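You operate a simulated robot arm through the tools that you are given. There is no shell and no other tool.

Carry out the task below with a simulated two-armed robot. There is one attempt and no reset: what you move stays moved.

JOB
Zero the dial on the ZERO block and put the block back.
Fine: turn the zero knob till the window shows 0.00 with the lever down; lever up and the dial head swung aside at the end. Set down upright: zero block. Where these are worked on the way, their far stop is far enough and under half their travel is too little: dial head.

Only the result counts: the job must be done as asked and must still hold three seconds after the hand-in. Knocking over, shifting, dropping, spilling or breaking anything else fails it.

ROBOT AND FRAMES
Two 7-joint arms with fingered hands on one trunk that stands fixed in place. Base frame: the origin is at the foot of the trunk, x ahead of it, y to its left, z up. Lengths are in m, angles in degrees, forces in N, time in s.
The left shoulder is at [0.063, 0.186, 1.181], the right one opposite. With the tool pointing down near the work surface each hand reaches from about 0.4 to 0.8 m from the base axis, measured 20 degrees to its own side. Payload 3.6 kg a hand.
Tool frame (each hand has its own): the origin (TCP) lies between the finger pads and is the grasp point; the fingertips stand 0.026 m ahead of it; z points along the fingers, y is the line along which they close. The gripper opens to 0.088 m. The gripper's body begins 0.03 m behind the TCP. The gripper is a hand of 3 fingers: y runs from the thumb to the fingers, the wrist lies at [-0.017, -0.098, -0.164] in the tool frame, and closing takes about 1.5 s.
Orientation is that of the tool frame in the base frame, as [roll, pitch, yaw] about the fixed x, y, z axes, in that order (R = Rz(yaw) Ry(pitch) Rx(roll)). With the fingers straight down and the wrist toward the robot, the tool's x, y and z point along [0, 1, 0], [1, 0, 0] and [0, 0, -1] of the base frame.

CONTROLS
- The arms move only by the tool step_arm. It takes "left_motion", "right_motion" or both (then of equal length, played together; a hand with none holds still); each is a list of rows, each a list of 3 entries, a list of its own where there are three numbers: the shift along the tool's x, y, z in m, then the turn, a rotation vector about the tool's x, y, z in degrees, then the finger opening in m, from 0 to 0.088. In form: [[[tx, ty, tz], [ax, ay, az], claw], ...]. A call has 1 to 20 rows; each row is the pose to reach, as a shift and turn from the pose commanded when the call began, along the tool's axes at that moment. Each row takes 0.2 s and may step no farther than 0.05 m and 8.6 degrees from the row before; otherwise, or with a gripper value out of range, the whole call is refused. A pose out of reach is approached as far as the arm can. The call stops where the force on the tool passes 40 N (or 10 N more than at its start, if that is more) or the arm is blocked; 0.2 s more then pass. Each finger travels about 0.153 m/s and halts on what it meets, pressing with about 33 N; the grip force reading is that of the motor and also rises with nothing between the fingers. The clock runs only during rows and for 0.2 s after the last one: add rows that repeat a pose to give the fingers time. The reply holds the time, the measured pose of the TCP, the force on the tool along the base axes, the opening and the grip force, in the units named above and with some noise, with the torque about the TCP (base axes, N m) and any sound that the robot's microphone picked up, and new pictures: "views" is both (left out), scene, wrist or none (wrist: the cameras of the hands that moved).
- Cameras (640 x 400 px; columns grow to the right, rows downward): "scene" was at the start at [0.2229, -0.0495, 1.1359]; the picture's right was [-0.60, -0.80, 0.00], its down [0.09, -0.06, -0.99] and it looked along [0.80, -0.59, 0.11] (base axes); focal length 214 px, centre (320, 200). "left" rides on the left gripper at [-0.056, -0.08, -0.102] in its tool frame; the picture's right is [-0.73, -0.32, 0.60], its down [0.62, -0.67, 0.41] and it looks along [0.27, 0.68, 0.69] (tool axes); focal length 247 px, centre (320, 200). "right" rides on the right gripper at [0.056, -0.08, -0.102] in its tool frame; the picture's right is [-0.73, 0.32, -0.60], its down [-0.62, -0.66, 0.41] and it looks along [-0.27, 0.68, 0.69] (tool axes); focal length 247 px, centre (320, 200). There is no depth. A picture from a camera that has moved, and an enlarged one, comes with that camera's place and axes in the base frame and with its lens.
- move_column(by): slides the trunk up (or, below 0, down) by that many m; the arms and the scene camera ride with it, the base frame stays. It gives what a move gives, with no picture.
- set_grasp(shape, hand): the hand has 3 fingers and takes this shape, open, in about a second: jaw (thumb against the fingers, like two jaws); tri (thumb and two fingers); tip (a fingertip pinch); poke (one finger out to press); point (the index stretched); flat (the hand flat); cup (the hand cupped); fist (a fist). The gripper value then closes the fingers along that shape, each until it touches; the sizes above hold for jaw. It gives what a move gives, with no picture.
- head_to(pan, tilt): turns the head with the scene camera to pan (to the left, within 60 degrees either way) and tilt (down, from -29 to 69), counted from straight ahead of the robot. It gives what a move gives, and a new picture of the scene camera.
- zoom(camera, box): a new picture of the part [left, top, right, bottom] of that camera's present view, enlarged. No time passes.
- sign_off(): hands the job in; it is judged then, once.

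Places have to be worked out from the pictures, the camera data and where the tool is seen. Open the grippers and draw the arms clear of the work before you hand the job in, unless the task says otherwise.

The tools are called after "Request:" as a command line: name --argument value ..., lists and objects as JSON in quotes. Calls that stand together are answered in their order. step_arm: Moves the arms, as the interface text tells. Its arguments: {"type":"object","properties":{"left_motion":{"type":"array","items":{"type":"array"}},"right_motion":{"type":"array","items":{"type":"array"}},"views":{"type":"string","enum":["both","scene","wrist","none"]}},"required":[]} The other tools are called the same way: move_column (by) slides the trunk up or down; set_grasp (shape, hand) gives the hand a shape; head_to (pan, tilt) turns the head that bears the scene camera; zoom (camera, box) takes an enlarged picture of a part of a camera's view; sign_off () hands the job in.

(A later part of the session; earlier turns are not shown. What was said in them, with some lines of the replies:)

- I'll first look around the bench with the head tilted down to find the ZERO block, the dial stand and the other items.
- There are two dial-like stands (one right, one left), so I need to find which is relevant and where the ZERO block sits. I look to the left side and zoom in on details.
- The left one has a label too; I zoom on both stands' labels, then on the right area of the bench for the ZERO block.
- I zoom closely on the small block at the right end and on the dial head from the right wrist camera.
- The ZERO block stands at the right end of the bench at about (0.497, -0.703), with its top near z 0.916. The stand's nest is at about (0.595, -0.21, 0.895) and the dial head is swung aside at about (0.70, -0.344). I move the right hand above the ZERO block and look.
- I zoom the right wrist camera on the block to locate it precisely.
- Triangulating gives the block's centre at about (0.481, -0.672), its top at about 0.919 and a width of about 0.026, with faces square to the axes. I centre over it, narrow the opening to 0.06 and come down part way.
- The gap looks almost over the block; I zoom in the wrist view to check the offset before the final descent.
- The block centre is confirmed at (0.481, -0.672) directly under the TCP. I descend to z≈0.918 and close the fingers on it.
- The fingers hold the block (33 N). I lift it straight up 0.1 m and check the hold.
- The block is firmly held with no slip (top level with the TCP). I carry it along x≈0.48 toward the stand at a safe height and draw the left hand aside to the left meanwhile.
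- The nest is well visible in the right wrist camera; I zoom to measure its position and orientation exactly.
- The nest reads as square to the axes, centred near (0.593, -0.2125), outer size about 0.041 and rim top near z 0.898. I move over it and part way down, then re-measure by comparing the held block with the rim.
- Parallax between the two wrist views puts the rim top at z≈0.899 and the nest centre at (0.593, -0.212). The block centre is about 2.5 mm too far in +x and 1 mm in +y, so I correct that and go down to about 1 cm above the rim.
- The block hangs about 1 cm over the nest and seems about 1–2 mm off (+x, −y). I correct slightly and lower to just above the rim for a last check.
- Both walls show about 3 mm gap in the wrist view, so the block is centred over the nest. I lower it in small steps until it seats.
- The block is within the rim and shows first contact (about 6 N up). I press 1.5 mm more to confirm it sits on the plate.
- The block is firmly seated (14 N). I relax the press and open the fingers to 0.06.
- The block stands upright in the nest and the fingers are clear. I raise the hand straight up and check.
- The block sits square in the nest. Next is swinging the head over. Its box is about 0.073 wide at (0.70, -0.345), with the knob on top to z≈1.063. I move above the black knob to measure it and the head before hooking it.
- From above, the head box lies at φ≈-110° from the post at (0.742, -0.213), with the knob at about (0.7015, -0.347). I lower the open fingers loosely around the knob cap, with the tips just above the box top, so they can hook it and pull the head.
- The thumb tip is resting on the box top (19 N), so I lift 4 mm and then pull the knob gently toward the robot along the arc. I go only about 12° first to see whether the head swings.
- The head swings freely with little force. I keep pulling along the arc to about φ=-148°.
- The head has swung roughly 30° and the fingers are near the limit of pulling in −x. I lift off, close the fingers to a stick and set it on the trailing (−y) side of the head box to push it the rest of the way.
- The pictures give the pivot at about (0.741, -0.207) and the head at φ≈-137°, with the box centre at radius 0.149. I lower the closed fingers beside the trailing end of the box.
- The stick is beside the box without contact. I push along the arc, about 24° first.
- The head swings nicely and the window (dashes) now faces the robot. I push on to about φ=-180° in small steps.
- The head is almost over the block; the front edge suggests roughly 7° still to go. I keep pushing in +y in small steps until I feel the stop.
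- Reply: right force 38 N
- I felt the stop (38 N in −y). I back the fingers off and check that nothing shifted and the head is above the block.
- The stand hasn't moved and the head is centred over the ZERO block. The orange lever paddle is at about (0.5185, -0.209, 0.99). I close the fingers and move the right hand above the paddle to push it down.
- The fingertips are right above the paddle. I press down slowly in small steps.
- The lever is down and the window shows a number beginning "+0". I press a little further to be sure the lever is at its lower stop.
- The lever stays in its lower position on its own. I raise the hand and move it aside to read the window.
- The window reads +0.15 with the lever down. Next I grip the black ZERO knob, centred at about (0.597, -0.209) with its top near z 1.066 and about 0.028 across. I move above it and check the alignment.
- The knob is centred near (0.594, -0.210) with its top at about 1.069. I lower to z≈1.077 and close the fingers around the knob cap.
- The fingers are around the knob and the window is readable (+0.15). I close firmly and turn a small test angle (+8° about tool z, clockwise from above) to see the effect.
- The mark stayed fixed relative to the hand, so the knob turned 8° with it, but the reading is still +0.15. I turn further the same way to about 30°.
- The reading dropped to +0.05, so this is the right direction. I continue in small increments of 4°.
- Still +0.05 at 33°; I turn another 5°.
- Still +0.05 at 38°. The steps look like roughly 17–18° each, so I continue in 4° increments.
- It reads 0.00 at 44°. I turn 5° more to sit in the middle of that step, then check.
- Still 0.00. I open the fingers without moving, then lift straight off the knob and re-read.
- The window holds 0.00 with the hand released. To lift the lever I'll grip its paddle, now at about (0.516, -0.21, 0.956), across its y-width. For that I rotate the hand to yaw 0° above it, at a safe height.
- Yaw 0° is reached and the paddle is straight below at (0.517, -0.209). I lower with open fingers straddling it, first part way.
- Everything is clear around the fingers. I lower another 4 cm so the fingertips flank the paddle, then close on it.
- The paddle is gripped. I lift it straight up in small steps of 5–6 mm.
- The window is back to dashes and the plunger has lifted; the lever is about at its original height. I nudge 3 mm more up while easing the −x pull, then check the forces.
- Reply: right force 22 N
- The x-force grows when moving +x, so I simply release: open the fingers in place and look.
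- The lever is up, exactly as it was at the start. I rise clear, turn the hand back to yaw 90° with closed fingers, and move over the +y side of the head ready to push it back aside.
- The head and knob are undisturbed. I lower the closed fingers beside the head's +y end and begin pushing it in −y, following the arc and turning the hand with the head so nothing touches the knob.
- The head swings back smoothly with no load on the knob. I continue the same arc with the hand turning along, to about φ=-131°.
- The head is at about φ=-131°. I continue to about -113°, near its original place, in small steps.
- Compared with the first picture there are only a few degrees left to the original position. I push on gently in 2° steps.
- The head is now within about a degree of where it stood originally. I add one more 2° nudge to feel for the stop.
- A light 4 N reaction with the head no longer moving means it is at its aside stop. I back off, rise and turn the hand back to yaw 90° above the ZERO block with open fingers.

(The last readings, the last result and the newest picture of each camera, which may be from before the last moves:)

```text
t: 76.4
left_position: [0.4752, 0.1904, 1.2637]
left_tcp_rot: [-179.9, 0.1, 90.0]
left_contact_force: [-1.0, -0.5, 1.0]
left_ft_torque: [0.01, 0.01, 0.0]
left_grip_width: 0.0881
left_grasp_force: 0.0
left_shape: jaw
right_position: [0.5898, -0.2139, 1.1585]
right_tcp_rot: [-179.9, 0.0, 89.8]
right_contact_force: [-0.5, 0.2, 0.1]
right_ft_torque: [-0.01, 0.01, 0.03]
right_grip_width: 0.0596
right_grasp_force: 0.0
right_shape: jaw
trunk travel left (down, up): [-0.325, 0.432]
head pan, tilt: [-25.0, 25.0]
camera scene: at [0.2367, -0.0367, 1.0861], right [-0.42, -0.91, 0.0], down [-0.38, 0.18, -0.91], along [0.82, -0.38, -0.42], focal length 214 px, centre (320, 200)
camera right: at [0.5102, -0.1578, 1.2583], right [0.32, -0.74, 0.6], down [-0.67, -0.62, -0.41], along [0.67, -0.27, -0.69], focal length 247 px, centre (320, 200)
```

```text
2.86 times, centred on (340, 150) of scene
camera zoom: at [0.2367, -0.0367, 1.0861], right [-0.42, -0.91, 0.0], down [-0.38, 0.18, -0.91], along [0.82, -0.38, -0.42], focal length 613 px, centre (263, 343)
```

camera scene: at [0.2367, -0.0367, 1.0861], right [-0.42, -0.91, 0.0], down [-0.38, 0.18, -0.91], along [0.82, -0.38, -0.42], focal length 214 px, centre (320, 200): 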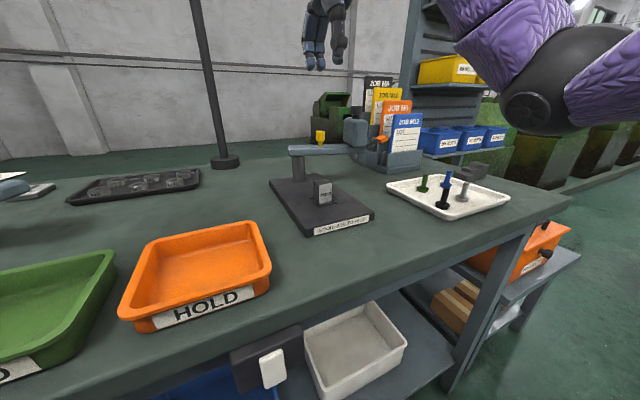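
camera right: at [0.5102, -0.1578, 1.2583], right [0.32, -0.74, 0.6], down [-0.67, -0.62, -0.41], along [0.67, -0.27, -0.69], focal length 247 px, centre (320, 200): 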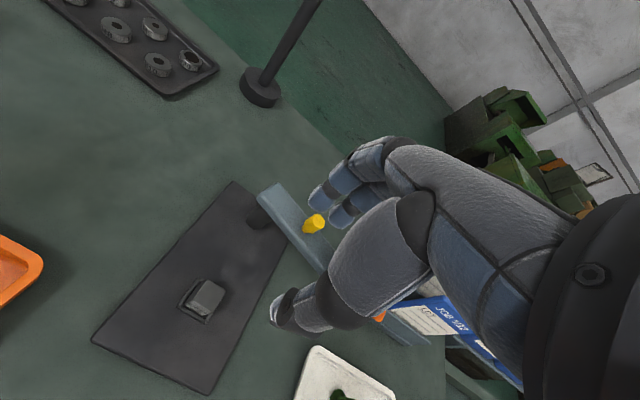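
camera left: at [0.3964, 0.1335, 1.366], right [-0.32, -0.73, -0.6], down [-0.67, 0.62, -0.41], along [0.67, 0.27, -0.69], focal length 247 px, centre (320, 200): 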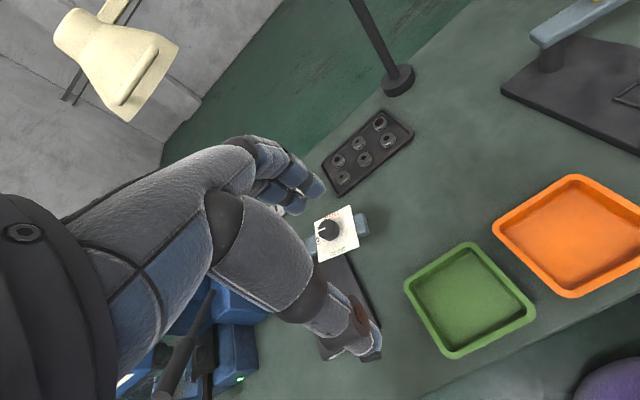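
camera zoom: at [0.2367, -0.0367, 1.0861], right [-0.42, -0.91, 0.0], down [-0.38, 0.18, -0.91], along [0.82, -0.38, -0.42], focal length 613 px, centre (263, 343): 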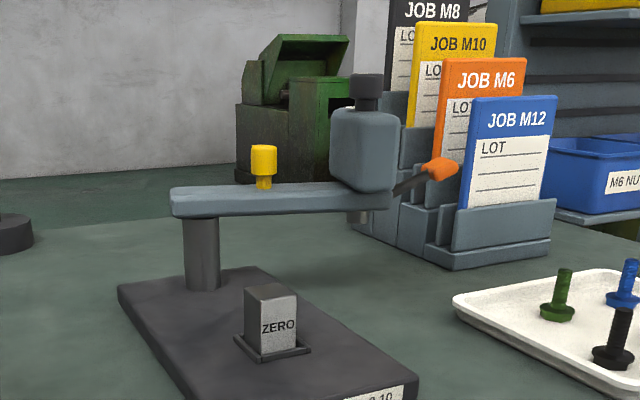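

The head is aside with the lever up, matching the first picture. I descend toward the ZERO block to pick it up again, stopping at z≈0.98 to check alignment.

Request:
step_arm --right_motion '[[[0.002, -0.001, 0.04], [0, 0, 0], 0.06], [[0.002, -0.001, 0.08], [0, 0, 0], 0.06], [[0.002, -0.001, 0.12], [0, 0, 0], 0.06], [[0.002, -0.001, 0.16], [0, 0, 0], 0.06], [[0.002, -0.001, 0.18], [0, 0, 0], 0.06], [[0.002, -0.001, 0.18], [0, 0, 0], 0.06]]' --views "none"

Request:
zoom --camera "right" --box '[200, 170, 360, 330]'

Request:
zoom --camera "scene" --box '[280, 110, 400, 230]'

```text
t: 77.8
left_position: [0.4756, 0.1896, 1.2635]
left_tcp_rot: [-180.0, 0.0, 90.0]
left_contact_force: [0.5, 0.1, 0.1]
left_ft_torque: [0.02, -0.01, -0.01]
left_grip_width: 0.0877
left_grasp_force: 0.0
left_shape: jaw
right_position: [0.5891, -0.2094, 0.9774]
right_tcp_rot: [180.0, 0.0, 89.9]
right_contact_force: [0.6, -0.2, 0.3]
right_ft_torque: [-0.04, -0.01, -0.02]
right_grip_width: 0.0597
right_grasp_force: 0.1
right_shape: jaw
trunk travel left (down, up): [-0.325, 0.432]
head pan, tilt: [-25.0, 25.0]
```

```text
2.50 times, centred on (280, 250) of right
camera zoom: at [0.5087, -0.1554, 1.079], right [0.32, -0.73, 0.6], down [-0.67, -0.62, -0.41], along [0.68, -0.27, -0.69], focal length 617 px, centre (420, 75)
```

zoom: 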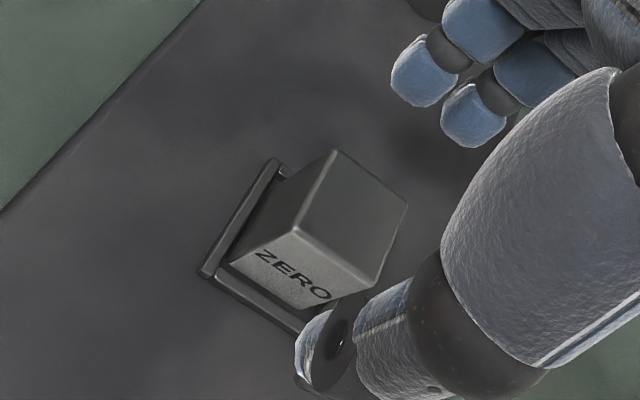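

```text
3.33 times, centred on (340, 170) of scene
camera zoom: at [0.2367, -0.0365, 1.0861], right [-0.42, -0.91, 0.0], down [-0.38, 0.18, -0.91], along [0.82, -0.38, -0.42], focal length 715 px, centre (253, 300)
```

zoom: 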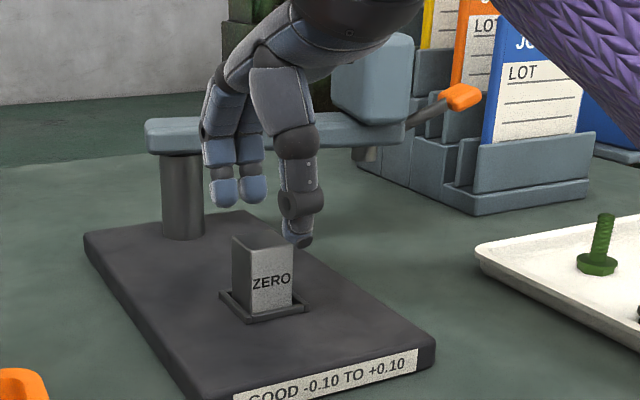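

The block is centred near (0.592, -0.211), 2–3 mm from the TCP. I correct, descend to z≈0.937 (same grip height as before) and close.

Request:
step_arm --right_motion '[[[-0.002, 0.002, 0.015], [0, 0, 0], 0.06], [[-0.002, 0.002, 0.03], [0, 0, 0], 0.06], [[-0.002, 0.002, 0.04], [0, 0, 0], 0.06], [[-0.002, 0.002, 0.04], [0, 0, 0], 0.04], [[-0.002, 0.002, 0.04], [0, 0, 0], 0.025], [[-0.002, 0.002, 0.04], [0, 0, 0], 0.015], [[-0.002, 0.002, 0.04], [0, 0, 0], 0.015], [[-0.002, 0.002, 0.04], [0, 0, 0], 0.015]]' --views "none"

Request:
zoom --camera "scene" --box '[280, 110, 400, 230]'

```text
t: 79.6
left_position: [0.4756, 0.1891, 1.2638]
left_tcp_rot: [180.0, -0.1, 90.0]
left_contact_force: [-1.3, 0.0, -0.3]
left_ft_torque: [0.01, 0.02, 0.0]
left_grip_width: 0.0878
left_grasp_force: 0.1
left_shape: jaw
right_position: [0.5909, -0.2133, 0.9391]
right_tcp_rot: [-179.9, -0.1, 90.0]
right_contact_force: [0.9, 0.1, -0.5]
right_ft_torque: [0.02, 0.0, -0.02]
right_grip_width: 0.0222
right_grasp_force: 32.6
right_shape: jaw
trunk travel left (down, up): [-0.325, 0.432]
head pan, tilt: [-25.0, 25.0]
```

```text
3.33 times, centred on (340, 170) of scene
camera zoom: at [0.2369, -0.0366, 1.086], right [-0.42, -0.91, 0.0], down [-0.38, 0.18, -0.91], along [0.82, -0.38, -0.42], focal length 715 px, centre (253, 300)
```

zoom: 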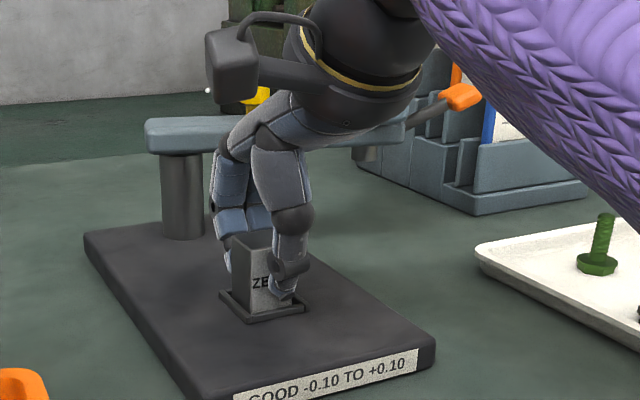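

The block is gripped again. I lift it straight out of the nest, draw back to x≈0.48 and carry it toward its original spot at the right end.

Request:
step_arm --right_motion '[[[0, 0, -0.01], [0, 0, 0], 0.012], [[0, 0, -0.04], [0, 0, 0], 0.012], [[0, 0, -0.08], [0, 0, 0], 0.012], [[0, 0, -0.12], [0, 0, 0], 0.012], [[0, 0, -0.16], [0, 0, 0], 0.012], [[0, -0.04, -0.16], [0, 0, 0], 0.012], [[0, -0.08, -0.16], [0, 0, 0], 0.012], [[-0.01, -0.11, -0.16], [0, 0, 0], 0.012], [[-0.05, -0.11, -0.16], [0, 0, 0], 0.012], [[-0.09, -0.11, -0.16], [0, 0, 0], 0.012], [[-0.13, -0.11, -0.16], [0, 0, 0], 0.012], [[-0.17, -0.11, -0.16], [0, 0, 0], 0.012], [[-0.21, -0.11, -0.16], [0, 0, 0], 0.012], [[-0.25, -0.11, -0.16], [0, 0, 0], 0.012], [[-0.25, -0.11, -0.16], [0, 0, 0], 0.012]]' --views "both"

Request:
zoom --camera "right" --box '[220, 160, 400, 320]'

```text
t: 82.8
left_position: [0.4755, 0.1895, 1.2642]
left_tcp_rot: [180.0, 0.0, 90.0]
left_contact_force: [-0.6, 0.2, -0.9]
left_ft_torque: [0.01, -0.01, 0.01]
left_grip_width: 0.0877
left_grasp_force: 0.0
left_shape: jaw
right_position: [0.4826, -0.464, 1.0974]
right_tcp_rot: [179.9, 0.0, 90.1]
right_contact_force: [-0.6, -0.4, -2.5]
right_ft_torque: [-0.03, -0.01, 0.02]
right_grip_width: 0.0222
right_grasp_force: 33.1
right_shape: jaw
trunk travel left (down, up): [-0.325, 0.432]
head pan, tilt: [-25.0, 25.0]
camera scene: at [0.237, -0.0364, 1.086], right [-0.42, -0.91, 0.0], down [-0.38, 0.18, -0.91], along [0.82, -0.38, -0.42], focal length 214 px, centre (320, 200)
camera right: at [0.4017, -0.4089, 1.1993], right [0.32, -0.73, 0.6], down [-0.67, -0.62, -0.41], along [0.68, -0.27, -0.69], focal length 247 px, centre (320, 200)
```

scene: 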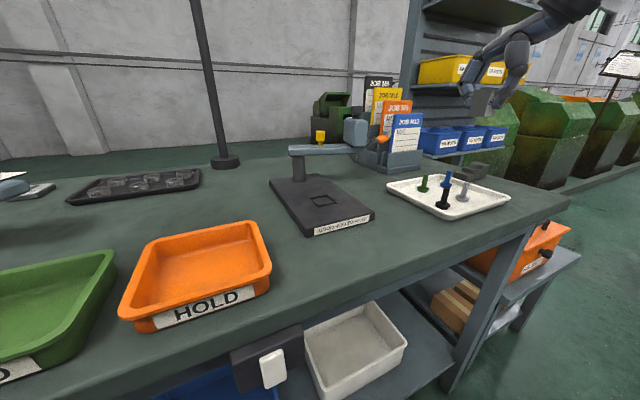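
right: 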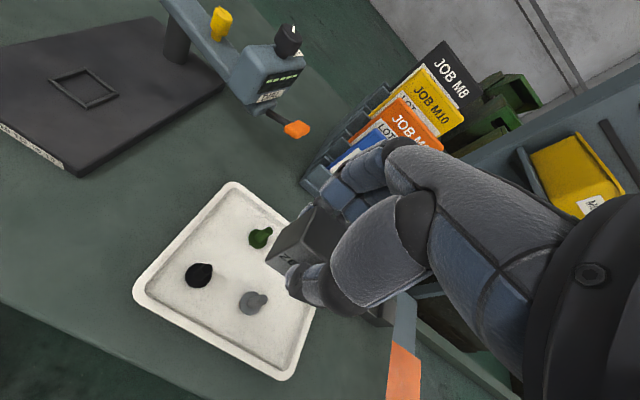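

```text
2.50 times, centred on (310, 240) of right
camera zoom: at [0.4017, -0.4089, 1.1993], right [0.32, -0.73, 0.6], down [-0.67, -0.62, -0.41], along [0.68, -0.27, -0.69], focal length 617 px, centre (345, 100)
```

zoom: 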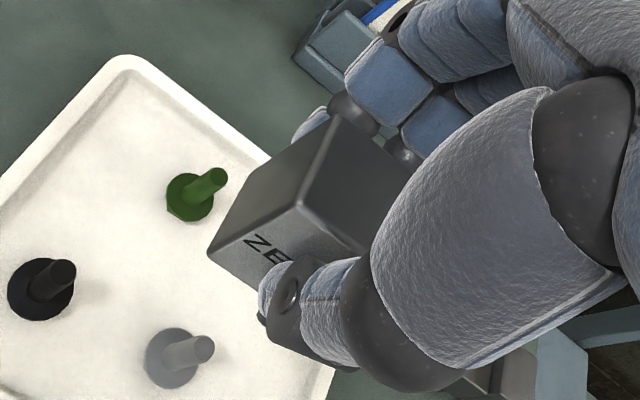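

The block is well held (offset about 1–2 mm). I go on to above the original spot (0.481, -0.672) and come down to z≈0.95.

Request:
step_arm --right_motion '[[[-0.042, -0.0005, 0], [0, 0, 0], 0.012], [[-0.084, -0.001, 0], [0, 0, 0], 0.012], [[-0.126, -0.0015, 0], [0, 0, 0], 0.012], [[-0.168, -0.002, 0], [0, 0, 0], 0.012], [[-0.2095, -0.0025, 0], [0, 0, 0], 0.012], [[-0.2095, -0.0025, 0.04], [0, 0, 0], 0.012], [[-0.2095, -0.0025, 0.08], [0, 0, 0], 0.012], [[-0.2095, -0.0025, 0.12], [0, 0, 0], 0.012], [[-0.2095, -0.0025, 0.147], [0, 0, 0], 0.012], [[-0.2095, -0.0025, 0.147], [0, 0, 0], 0.012]]' --views "both"

Request:
zoom --camera "right" --box '[220, 160, 400, 320]'

Request:
head_to --pan -50 --tilt 35

Request:
zoom --camera "scene" --box '[330, 50, 430, 150]'

```text
t: 85.0
left_position: [0.4755, 0.1911, 1.2643]
left_tcp_rot: [180.0, 0.0, 90.0]
left_contact_force: [-0.3, 0.4, -0.7]
left_ft_torque: [0.0, 0.03, 0.01]
left_grip_width: 0.0878
left_grasp_force: 0.0
left_shape: jaw
right_position: [0.4788, -0.672, 0.9487]
right_tcp_rot: [-180.0, 0.0, 89.9]
right_contact_force: [0.4, 0.7, -2.1]
right_ft_torque: [-0.03, -0.04, -0.01]
right_grip_width: 0.0221
right_grasp_force: 33.0
right_shape: jaw
trunk travel left (down, up): [-0.325, 0.432]
head pan, tilt: [-25.0, 25.0]
camera scene: at [0.2368, -0.0368, 1.0861], right [-0.42, -0.91, 0.0], down [-0.38, 0.18, -0.91], along [0.82, -0.38, -0.42], focal length 214 px, centre (320, 200)
camera right: at [0.3978, -0.6171, 1.051], right [0.32, -0.73, 0.6], down [-0.67, -0.62, -0.41], along [0.68, -0.27, -0.69], focal length 247 px, centre (320, 200)
```

scene: 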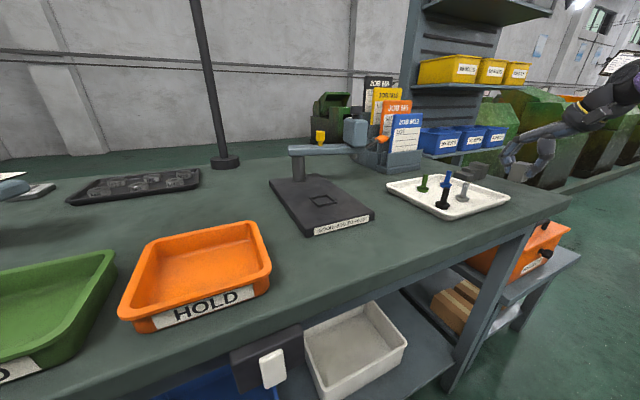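
right: 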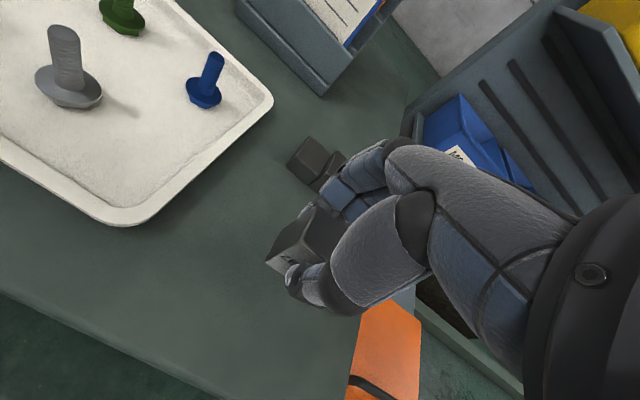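

```text
2.50 times, centred on (310, 240) of right
camera zoom: at [0.3978, -0.6171, 1.051], right [0.32, -0.73, 0.6], down [-0.67, -0.62, -0.41], along [0.68, -0.27, -0.69], focal length 617 px, centre (345, 100)
```

zoom: 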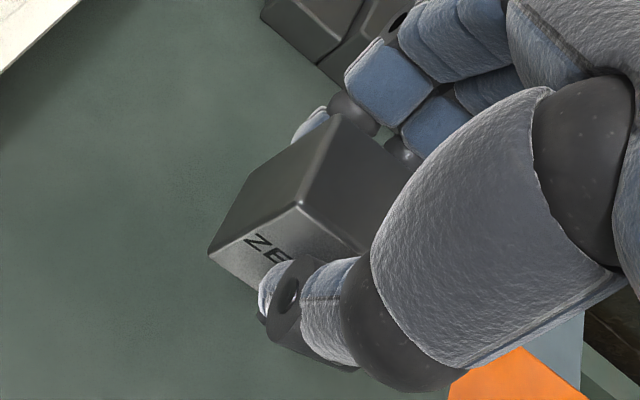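

```text
t: 85.8
left_position: [0.4756, 0.19, 1.2638]
left_tcp_rot: [-180.0, 0.0, 90.0]
left_contact_force: [0.4, 0.7, -0.5]
left_ft_torque: [-0.01, -0.01, -0.01]
left_grip_width: 0.0876
left_grasp_force: 0.0
left_shape: jaw
right_position: [0.4781, -0.6722, 0.9497]
right_tcp_rot: [180.0, 0.0, 89.9]
right_contact_force: [-0.2, 0.5, -2.5]
right_ft_torque: [0.0, -0.03, 0.02]
right_grip_width: 0.0223
right_grasp_force: 32.9
right_shape: jaw
trunk travel left (down, up): [-0.325, 0.432]
head pan, tilt: [-50.0, 35.0]
camera scene: at [0.21, -0.0653, 1.0703], right [-0.77, -0.64, 0.0], down [-0.37, 0.44, -0.82], along [0.53, -0.63, -0.57], focal length 214 px, centre (320, 200)
```

scene: 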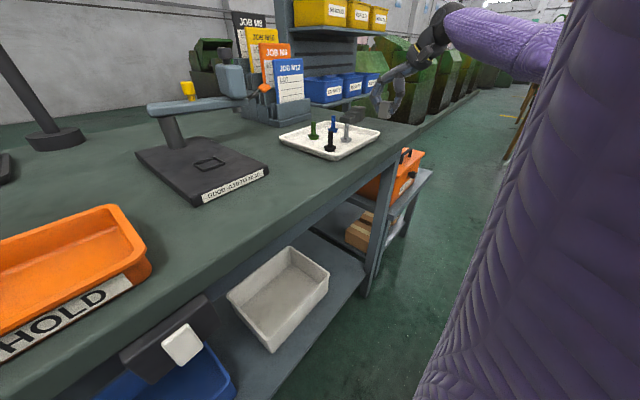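

```text
4.00 times, centred on (380, 100) of scene
camera zoom: at [0.21, -0.0653, 1.0703], right [-0.77, -0.64, 0.0], down [-0.37, 0.44, -0.82], along [0.53, -0.63, -0.57], focal length 858 px, centre (80, 600)
```

zoom: 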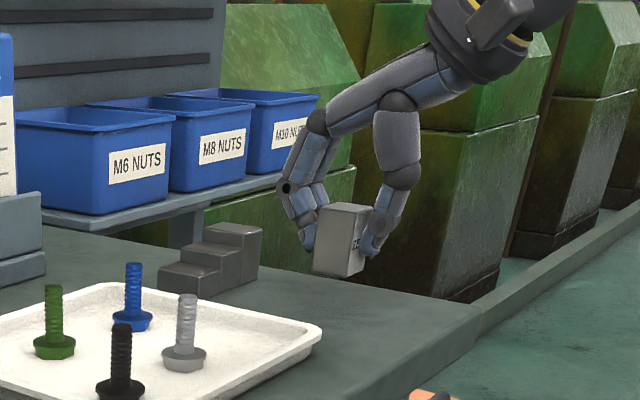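

The block is within about 1 mm of the original spot. I lower it in small steps to touch down.

Request:
step_arm --right_motion '[[[-0.0012, 0.0012, 0.012], [0, 0, 0], 0.012], [[-0.0012, 0.0012, 0.022], [0, 0, 0], 0.012], [[-0.0012, 0.0012, 0.026], [0, 0, 0], 0.012], [[-0.0012, 0.0012, 0.028], [0, 0, 0], 0.012], [[-0.0012, 0.0012, 0.03], [0, 0, 0], 0.012]]' --views "none"

Request:
zoom --camera "scene" --box '[330, 50, 430, 150]'

```text
t: 87.0
left_position: [0.4758, 0.1907, 1.2633]
left_tcp_rot: [-180.0, -0.1, 90.0]
left_contact_force: [-0.1, -0.4, 0.7]
left_ft_torque: [-0.01, 0.03, 0.0]
left_grip_width: 0.0879
left_grasp_force: 0.1
left_shape: jaw
right_position: [0.4803, -0.6735, 0.9194]
right_tcp_rot: [-179.9, 0.0, 89.9]
right_contact_force: [-1.1, 0.0, -2.7]
right_ft_torque: [-0.04, 0.02, -0.02]
right_grip_width: 0.0221
right_grasp_force: 33.0
right_shape: jaw
trunk travel left (down, up): [-0.325, 0.432]
head pan, tilt: [-50.0, 35.0]
```

```text
4.00 times, centred on (380, 100) of scene
camera zoom: at [0.21, -0.0654, 1.0702], right [-0.77, -0.64, 0.0], down [-0.37, 0.44, -0.82], along [0.53, -0.63, -0.57], focal length 858 px, centre (80, 600)
```

zoom: 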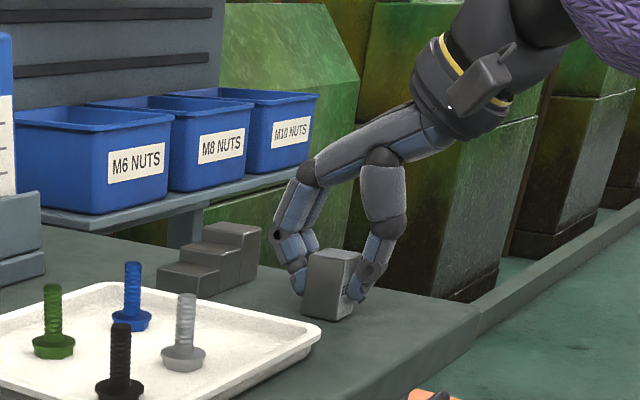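

It looks just like the original spot, still a hair above the table (weight still on the hand). I lower 1 mm at a time until it touches.

Request:
step_arm --right_motion '[[[0, 0, 0.001], [0, 0, 0], 0.012], [[0, 0, 0.002], [0, 0, 0], 0.012]]' --views "none"

```text
t: 87.7
left_position: [0.477, 0.19, 1.2645]
left_tcp_rot: [180.0, 0.0, 90.0]
left_contact_force: [-0.2, 0.0, -0.1]
left_ft_torque: [-0.01, 0.02, 0.03]
left_grip_width: 0.0882
left_grasp_force: 0.0
left_shape: jaw
right_position: [0.4807, -0.6731, 0.9174]
right_tcp_rot: [179.9, -0.1, 89.8]
right_contact_force: [0.5, 0.0, -0.7]
right_ft_torque: [0.02, -0.05, 0.02]
right_grip_width: 0.0223
right_grasp_force: 33.0
right_shape: jaw
trunk travel left (down, up): [-0.325, 0.432]
head pan, tilt: [-50.0, 35.0]
```

The weight has gone onto the table, so it's touching. I settle 0.7 mm more and open the fingers gently.

Request:
step_arm --right_motion '[[[0, 0, 0.0007], [0, 0, 0], 0.012], [[0, 0, 0.0007], [0, 0, 0], 0.025], [[0, 0, 0.0007], [0, 0, 0], 0.04], [[0, 0, 0.0007], [0, 0, 0], 0.055], [[0, 0, 0.0007], [0, 0, 0], 0.06], [[0, 0, 0.0007], [0, 0, 0], 0.06]]' --views "none"

Request:
zoom --camera "scene" --box '[330, 50, 430, 150]'

Request:
zoom --camera "right" --box '[220, 160, 400, 320]'

```text
t: 89.0
left_position: [0.476, 0.1905, 1.2641]
left_tcp_rot: [180.0, 0.0, 90.0]
left_contact_force: [-0.4, 0.0, 0.7]
left_ft_torque: [-0.02, -0.01, -0.02]
left_grip_width: 0.0876
left_grasp_force: 0.1
left_shape: jaw
right_position: [0.4815, -0.6734, 0.9166]
right_tcp_rot: [-180.0, -0.1, 90.0]
right_contact_force: [0.3, -0.6, 0.2]
right_ft_torque: [-0.02, 0.01, 0.01]
right_grip_width: 0.0595
right_grasp_force: 0.1
right_shape: jaw
trunk travel left (down, up): [-0.325, 0.432]
head pan, tilt: [-50.0, 35.0]
```

```text
4.00 times, centred on (380, 100) of scene
camera zoom: at [0.2098, -0.0651, 1.0703], right [-0.77, -0.64, 0.0], down [-0.37, 0.44, -0.82], along [0.53, -0.63, -0.57], focal length 858 px, centre (80, 600)
```

zoom: 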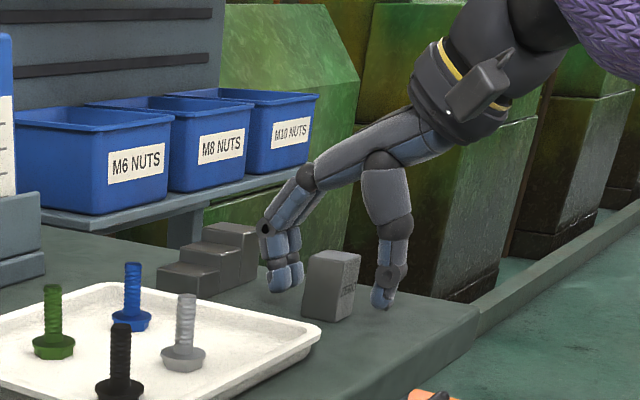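

```text
2.50 times, centred on (310, 240) of right
camera zoom: at [0.4001, -0.6174, 1.0184], right [0.32, -0.74, 0.6], down [-0.67, -0.62, -0.41], along [0.68, -0.27, -0.69], focal length 617 px, centre (345, 100)
```

zoom: 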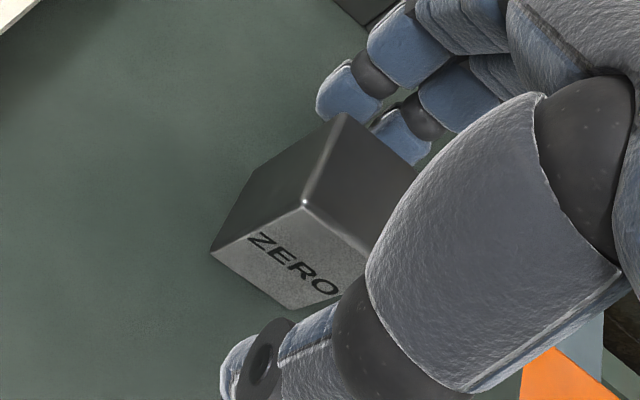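

The block stands upright in its old place and the fingers are clear. I raise the hand straight up and then draw it back toward its start position, checking everything.

Request:
step_arm --right_motion '[[[0, 0, -0.015], [0, 0, 0], 0.06], [[0, 0, -0.04], [0, 0, 0], 0.06], [[0, 0, -0.08], [0, 0, 0], 0.07], [[0, 0, -0.12], [0, 0, 0], 0.088], [[0, 0, -0.16], [0, 0, 0], 0.088], [[0, 0, -0.2], [0, 0, 0], 0.088], [[0.03, -0.02, -0.23], [0, 0, 0], 0.088], [[0.06, -0.04, -0.26], [0, 0, 0], 0.088], [[0.09, -0.06, -0.29], [0, 0, 0], 0.088], [[0.12, -0.08, -0.32], [0, 0, 0], 0.088], [[0.15, -0.1, -0.33], [0, 0, 0], 0.088], [[0.18, -0.11, -0.33], [0, 0, 0], 0.088], [[0.21, -0.11, -0.33], [0, 0, 0], 0.088], [[0.24, -0.11, -0.33], [0, 0, 0], 0.088], [[0.24, -0.11, -0.33], [0, 0, 0], 0.088]]' --views "both"

Request:
zoom --camera "scene" --box '[335, 100, 405, 145]'

Request:
zoom --camera "right" --box '[80, 60, 320, 210]'

Request:
zoom --camera "right" --box '[190, 60, 320, 180]'

```text
t: 92.2
left_position: [0.4757, 0.1897, 1.2637]
left_tcp_rot: [-179.9, 0.0, 90.0]
left_contact_force: [0.0, 0.4, -1.1]
left_ft_torque: [0.0, 0.03, 0.0]
left_grip_width: 0.0877
left_grasp_force: 0.0
left_shape: jaw
right_position: [0.3723, -0.4328, 1.2472]
right_tcp_rot: [-179.9, -0.1, 89.8]
right_contact_force: [-0.3, -0.3, 0.2]
right_ft_torque: [-0.01, 0.0, -0.01]
right_grip_width: 0.0878
right_grasp_force: 0.1
right_shape: jaw
trunk travel left (down, up): [-0.325, 0.432]
head pan, tilt: [-50.0, 35.0]
camera scene: at [0.2096, -0.0654, 1.0703], right [-0.77, -0.64, 0.0], down [-0.37, 0.44, -0.82], along [0.53, -0.63, -0.57], focal length 214 px, centre (320, 200)
camera right: at [0.2911, -0.3773, 1.3491], right [0.32, -0.74, 0.6], down [-0.67, -0.62, -0.41], along [0.68, -0.27, -0.69], focal length 247 px, centre (320, 200)
```

scene: 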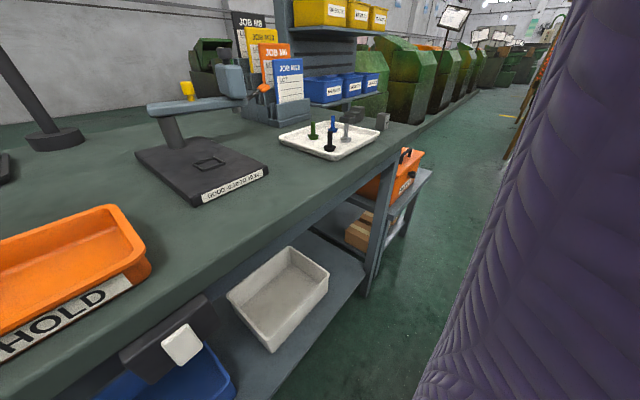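
right: 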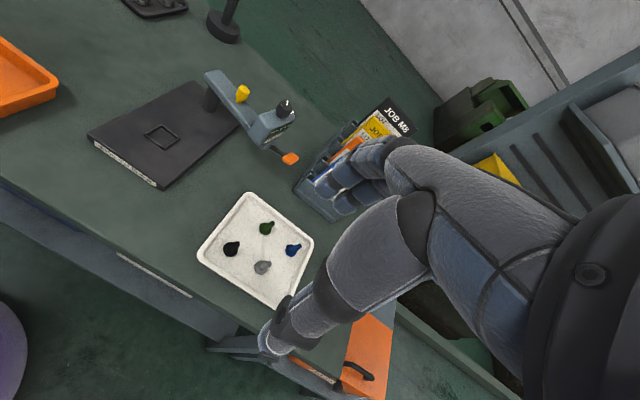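

```text
8.89 times, centred on (370, 122) of scene
camera zoom: at [0.2096, -0.0654, 1.0703], right [-0.77, -0.64, 0.0], down [-0.37, 0.44, -0.82], along [0.53, -0.63, -0.57], focal length 1906 px, centre (-124, 889)
```

zoom: 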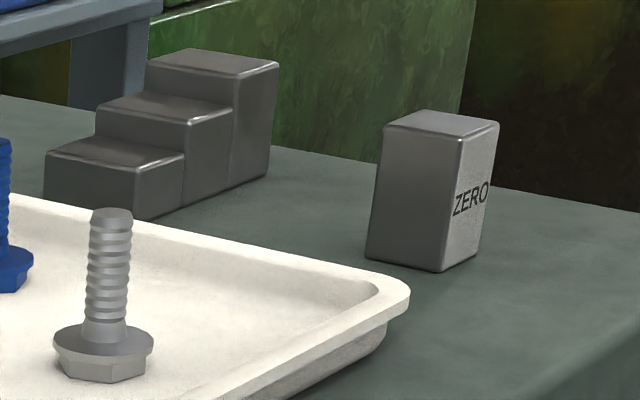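

```text
2.67 times, centred on (200, 135) of right
camera zoom: at [0.2911, -0.3773, 1.3491], right [0.32, -0.74, 0.6], down [-0.67, -0.62, -0.41], along [0.68, -0.27, -0.69], focal length 659 px, centre (640, 373)
```

zoom: 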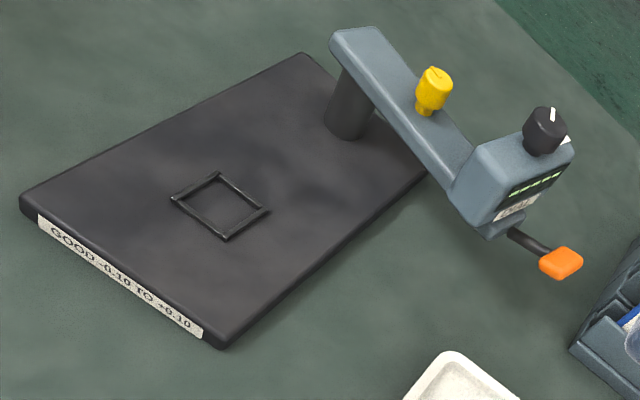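

```text
3.33 times, centred on (255, 120) of right
camera zoom: at [0.2911, -0.3773, 1.3491], right [0.32, -0.74, 0.6], down [-0.67, -0.62, -0.41], along [0.68, -0.27, -0.69], focal length 823 px, centre (537, 467)
```

zoom: 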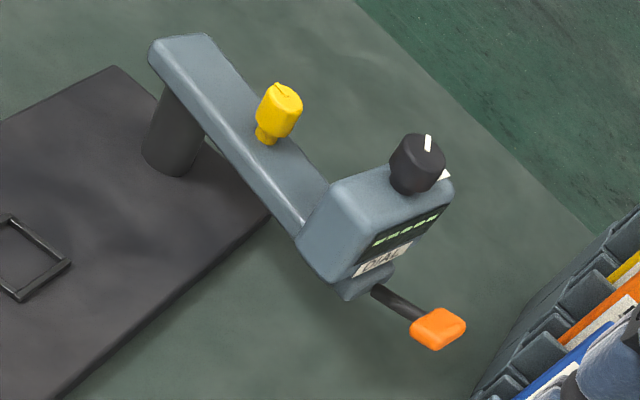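

Final check: the ZERO block is upright in its original place, the nest is empty, and the dial head is at its aside stop with the lever up. The knob mark sits at the same angle to the head (~128°) as when the window read 0.00. Both hands are open and clear, so I hand the job in.

Request:
sign_off

```text
The job is handed in.
```

I zeroed the dial on the ZERO block, put the block back, and handed the job in; the result hasn't been judged yet.

- **Zero:** with the block in the nest and the lever down, the window first read +0.15. I turned the zero knob clockwise until it read 0.00. It still read 0.00 after I let go of the knob.
- **Dial head and lever:** I raised the lever and swung the head back to its aside stop, matching its position at the start. I couldn't re-read the number after lifting the lever, since the window then shows only dashes. The mark on the knob was still at the same angle to the head, to within about 2°, so I believe the zero held.
- **Block:** it stands upright at the right end of the bench, at most a few millimetres from where it started.
- **Everything else:** the stand, tray, bolts, stepped block and job cards show no shift in the final pictures. While swinging the head over the block I pushed against its stop with about 38 N, but the stand did not move. Both hands are open and clear of the work.
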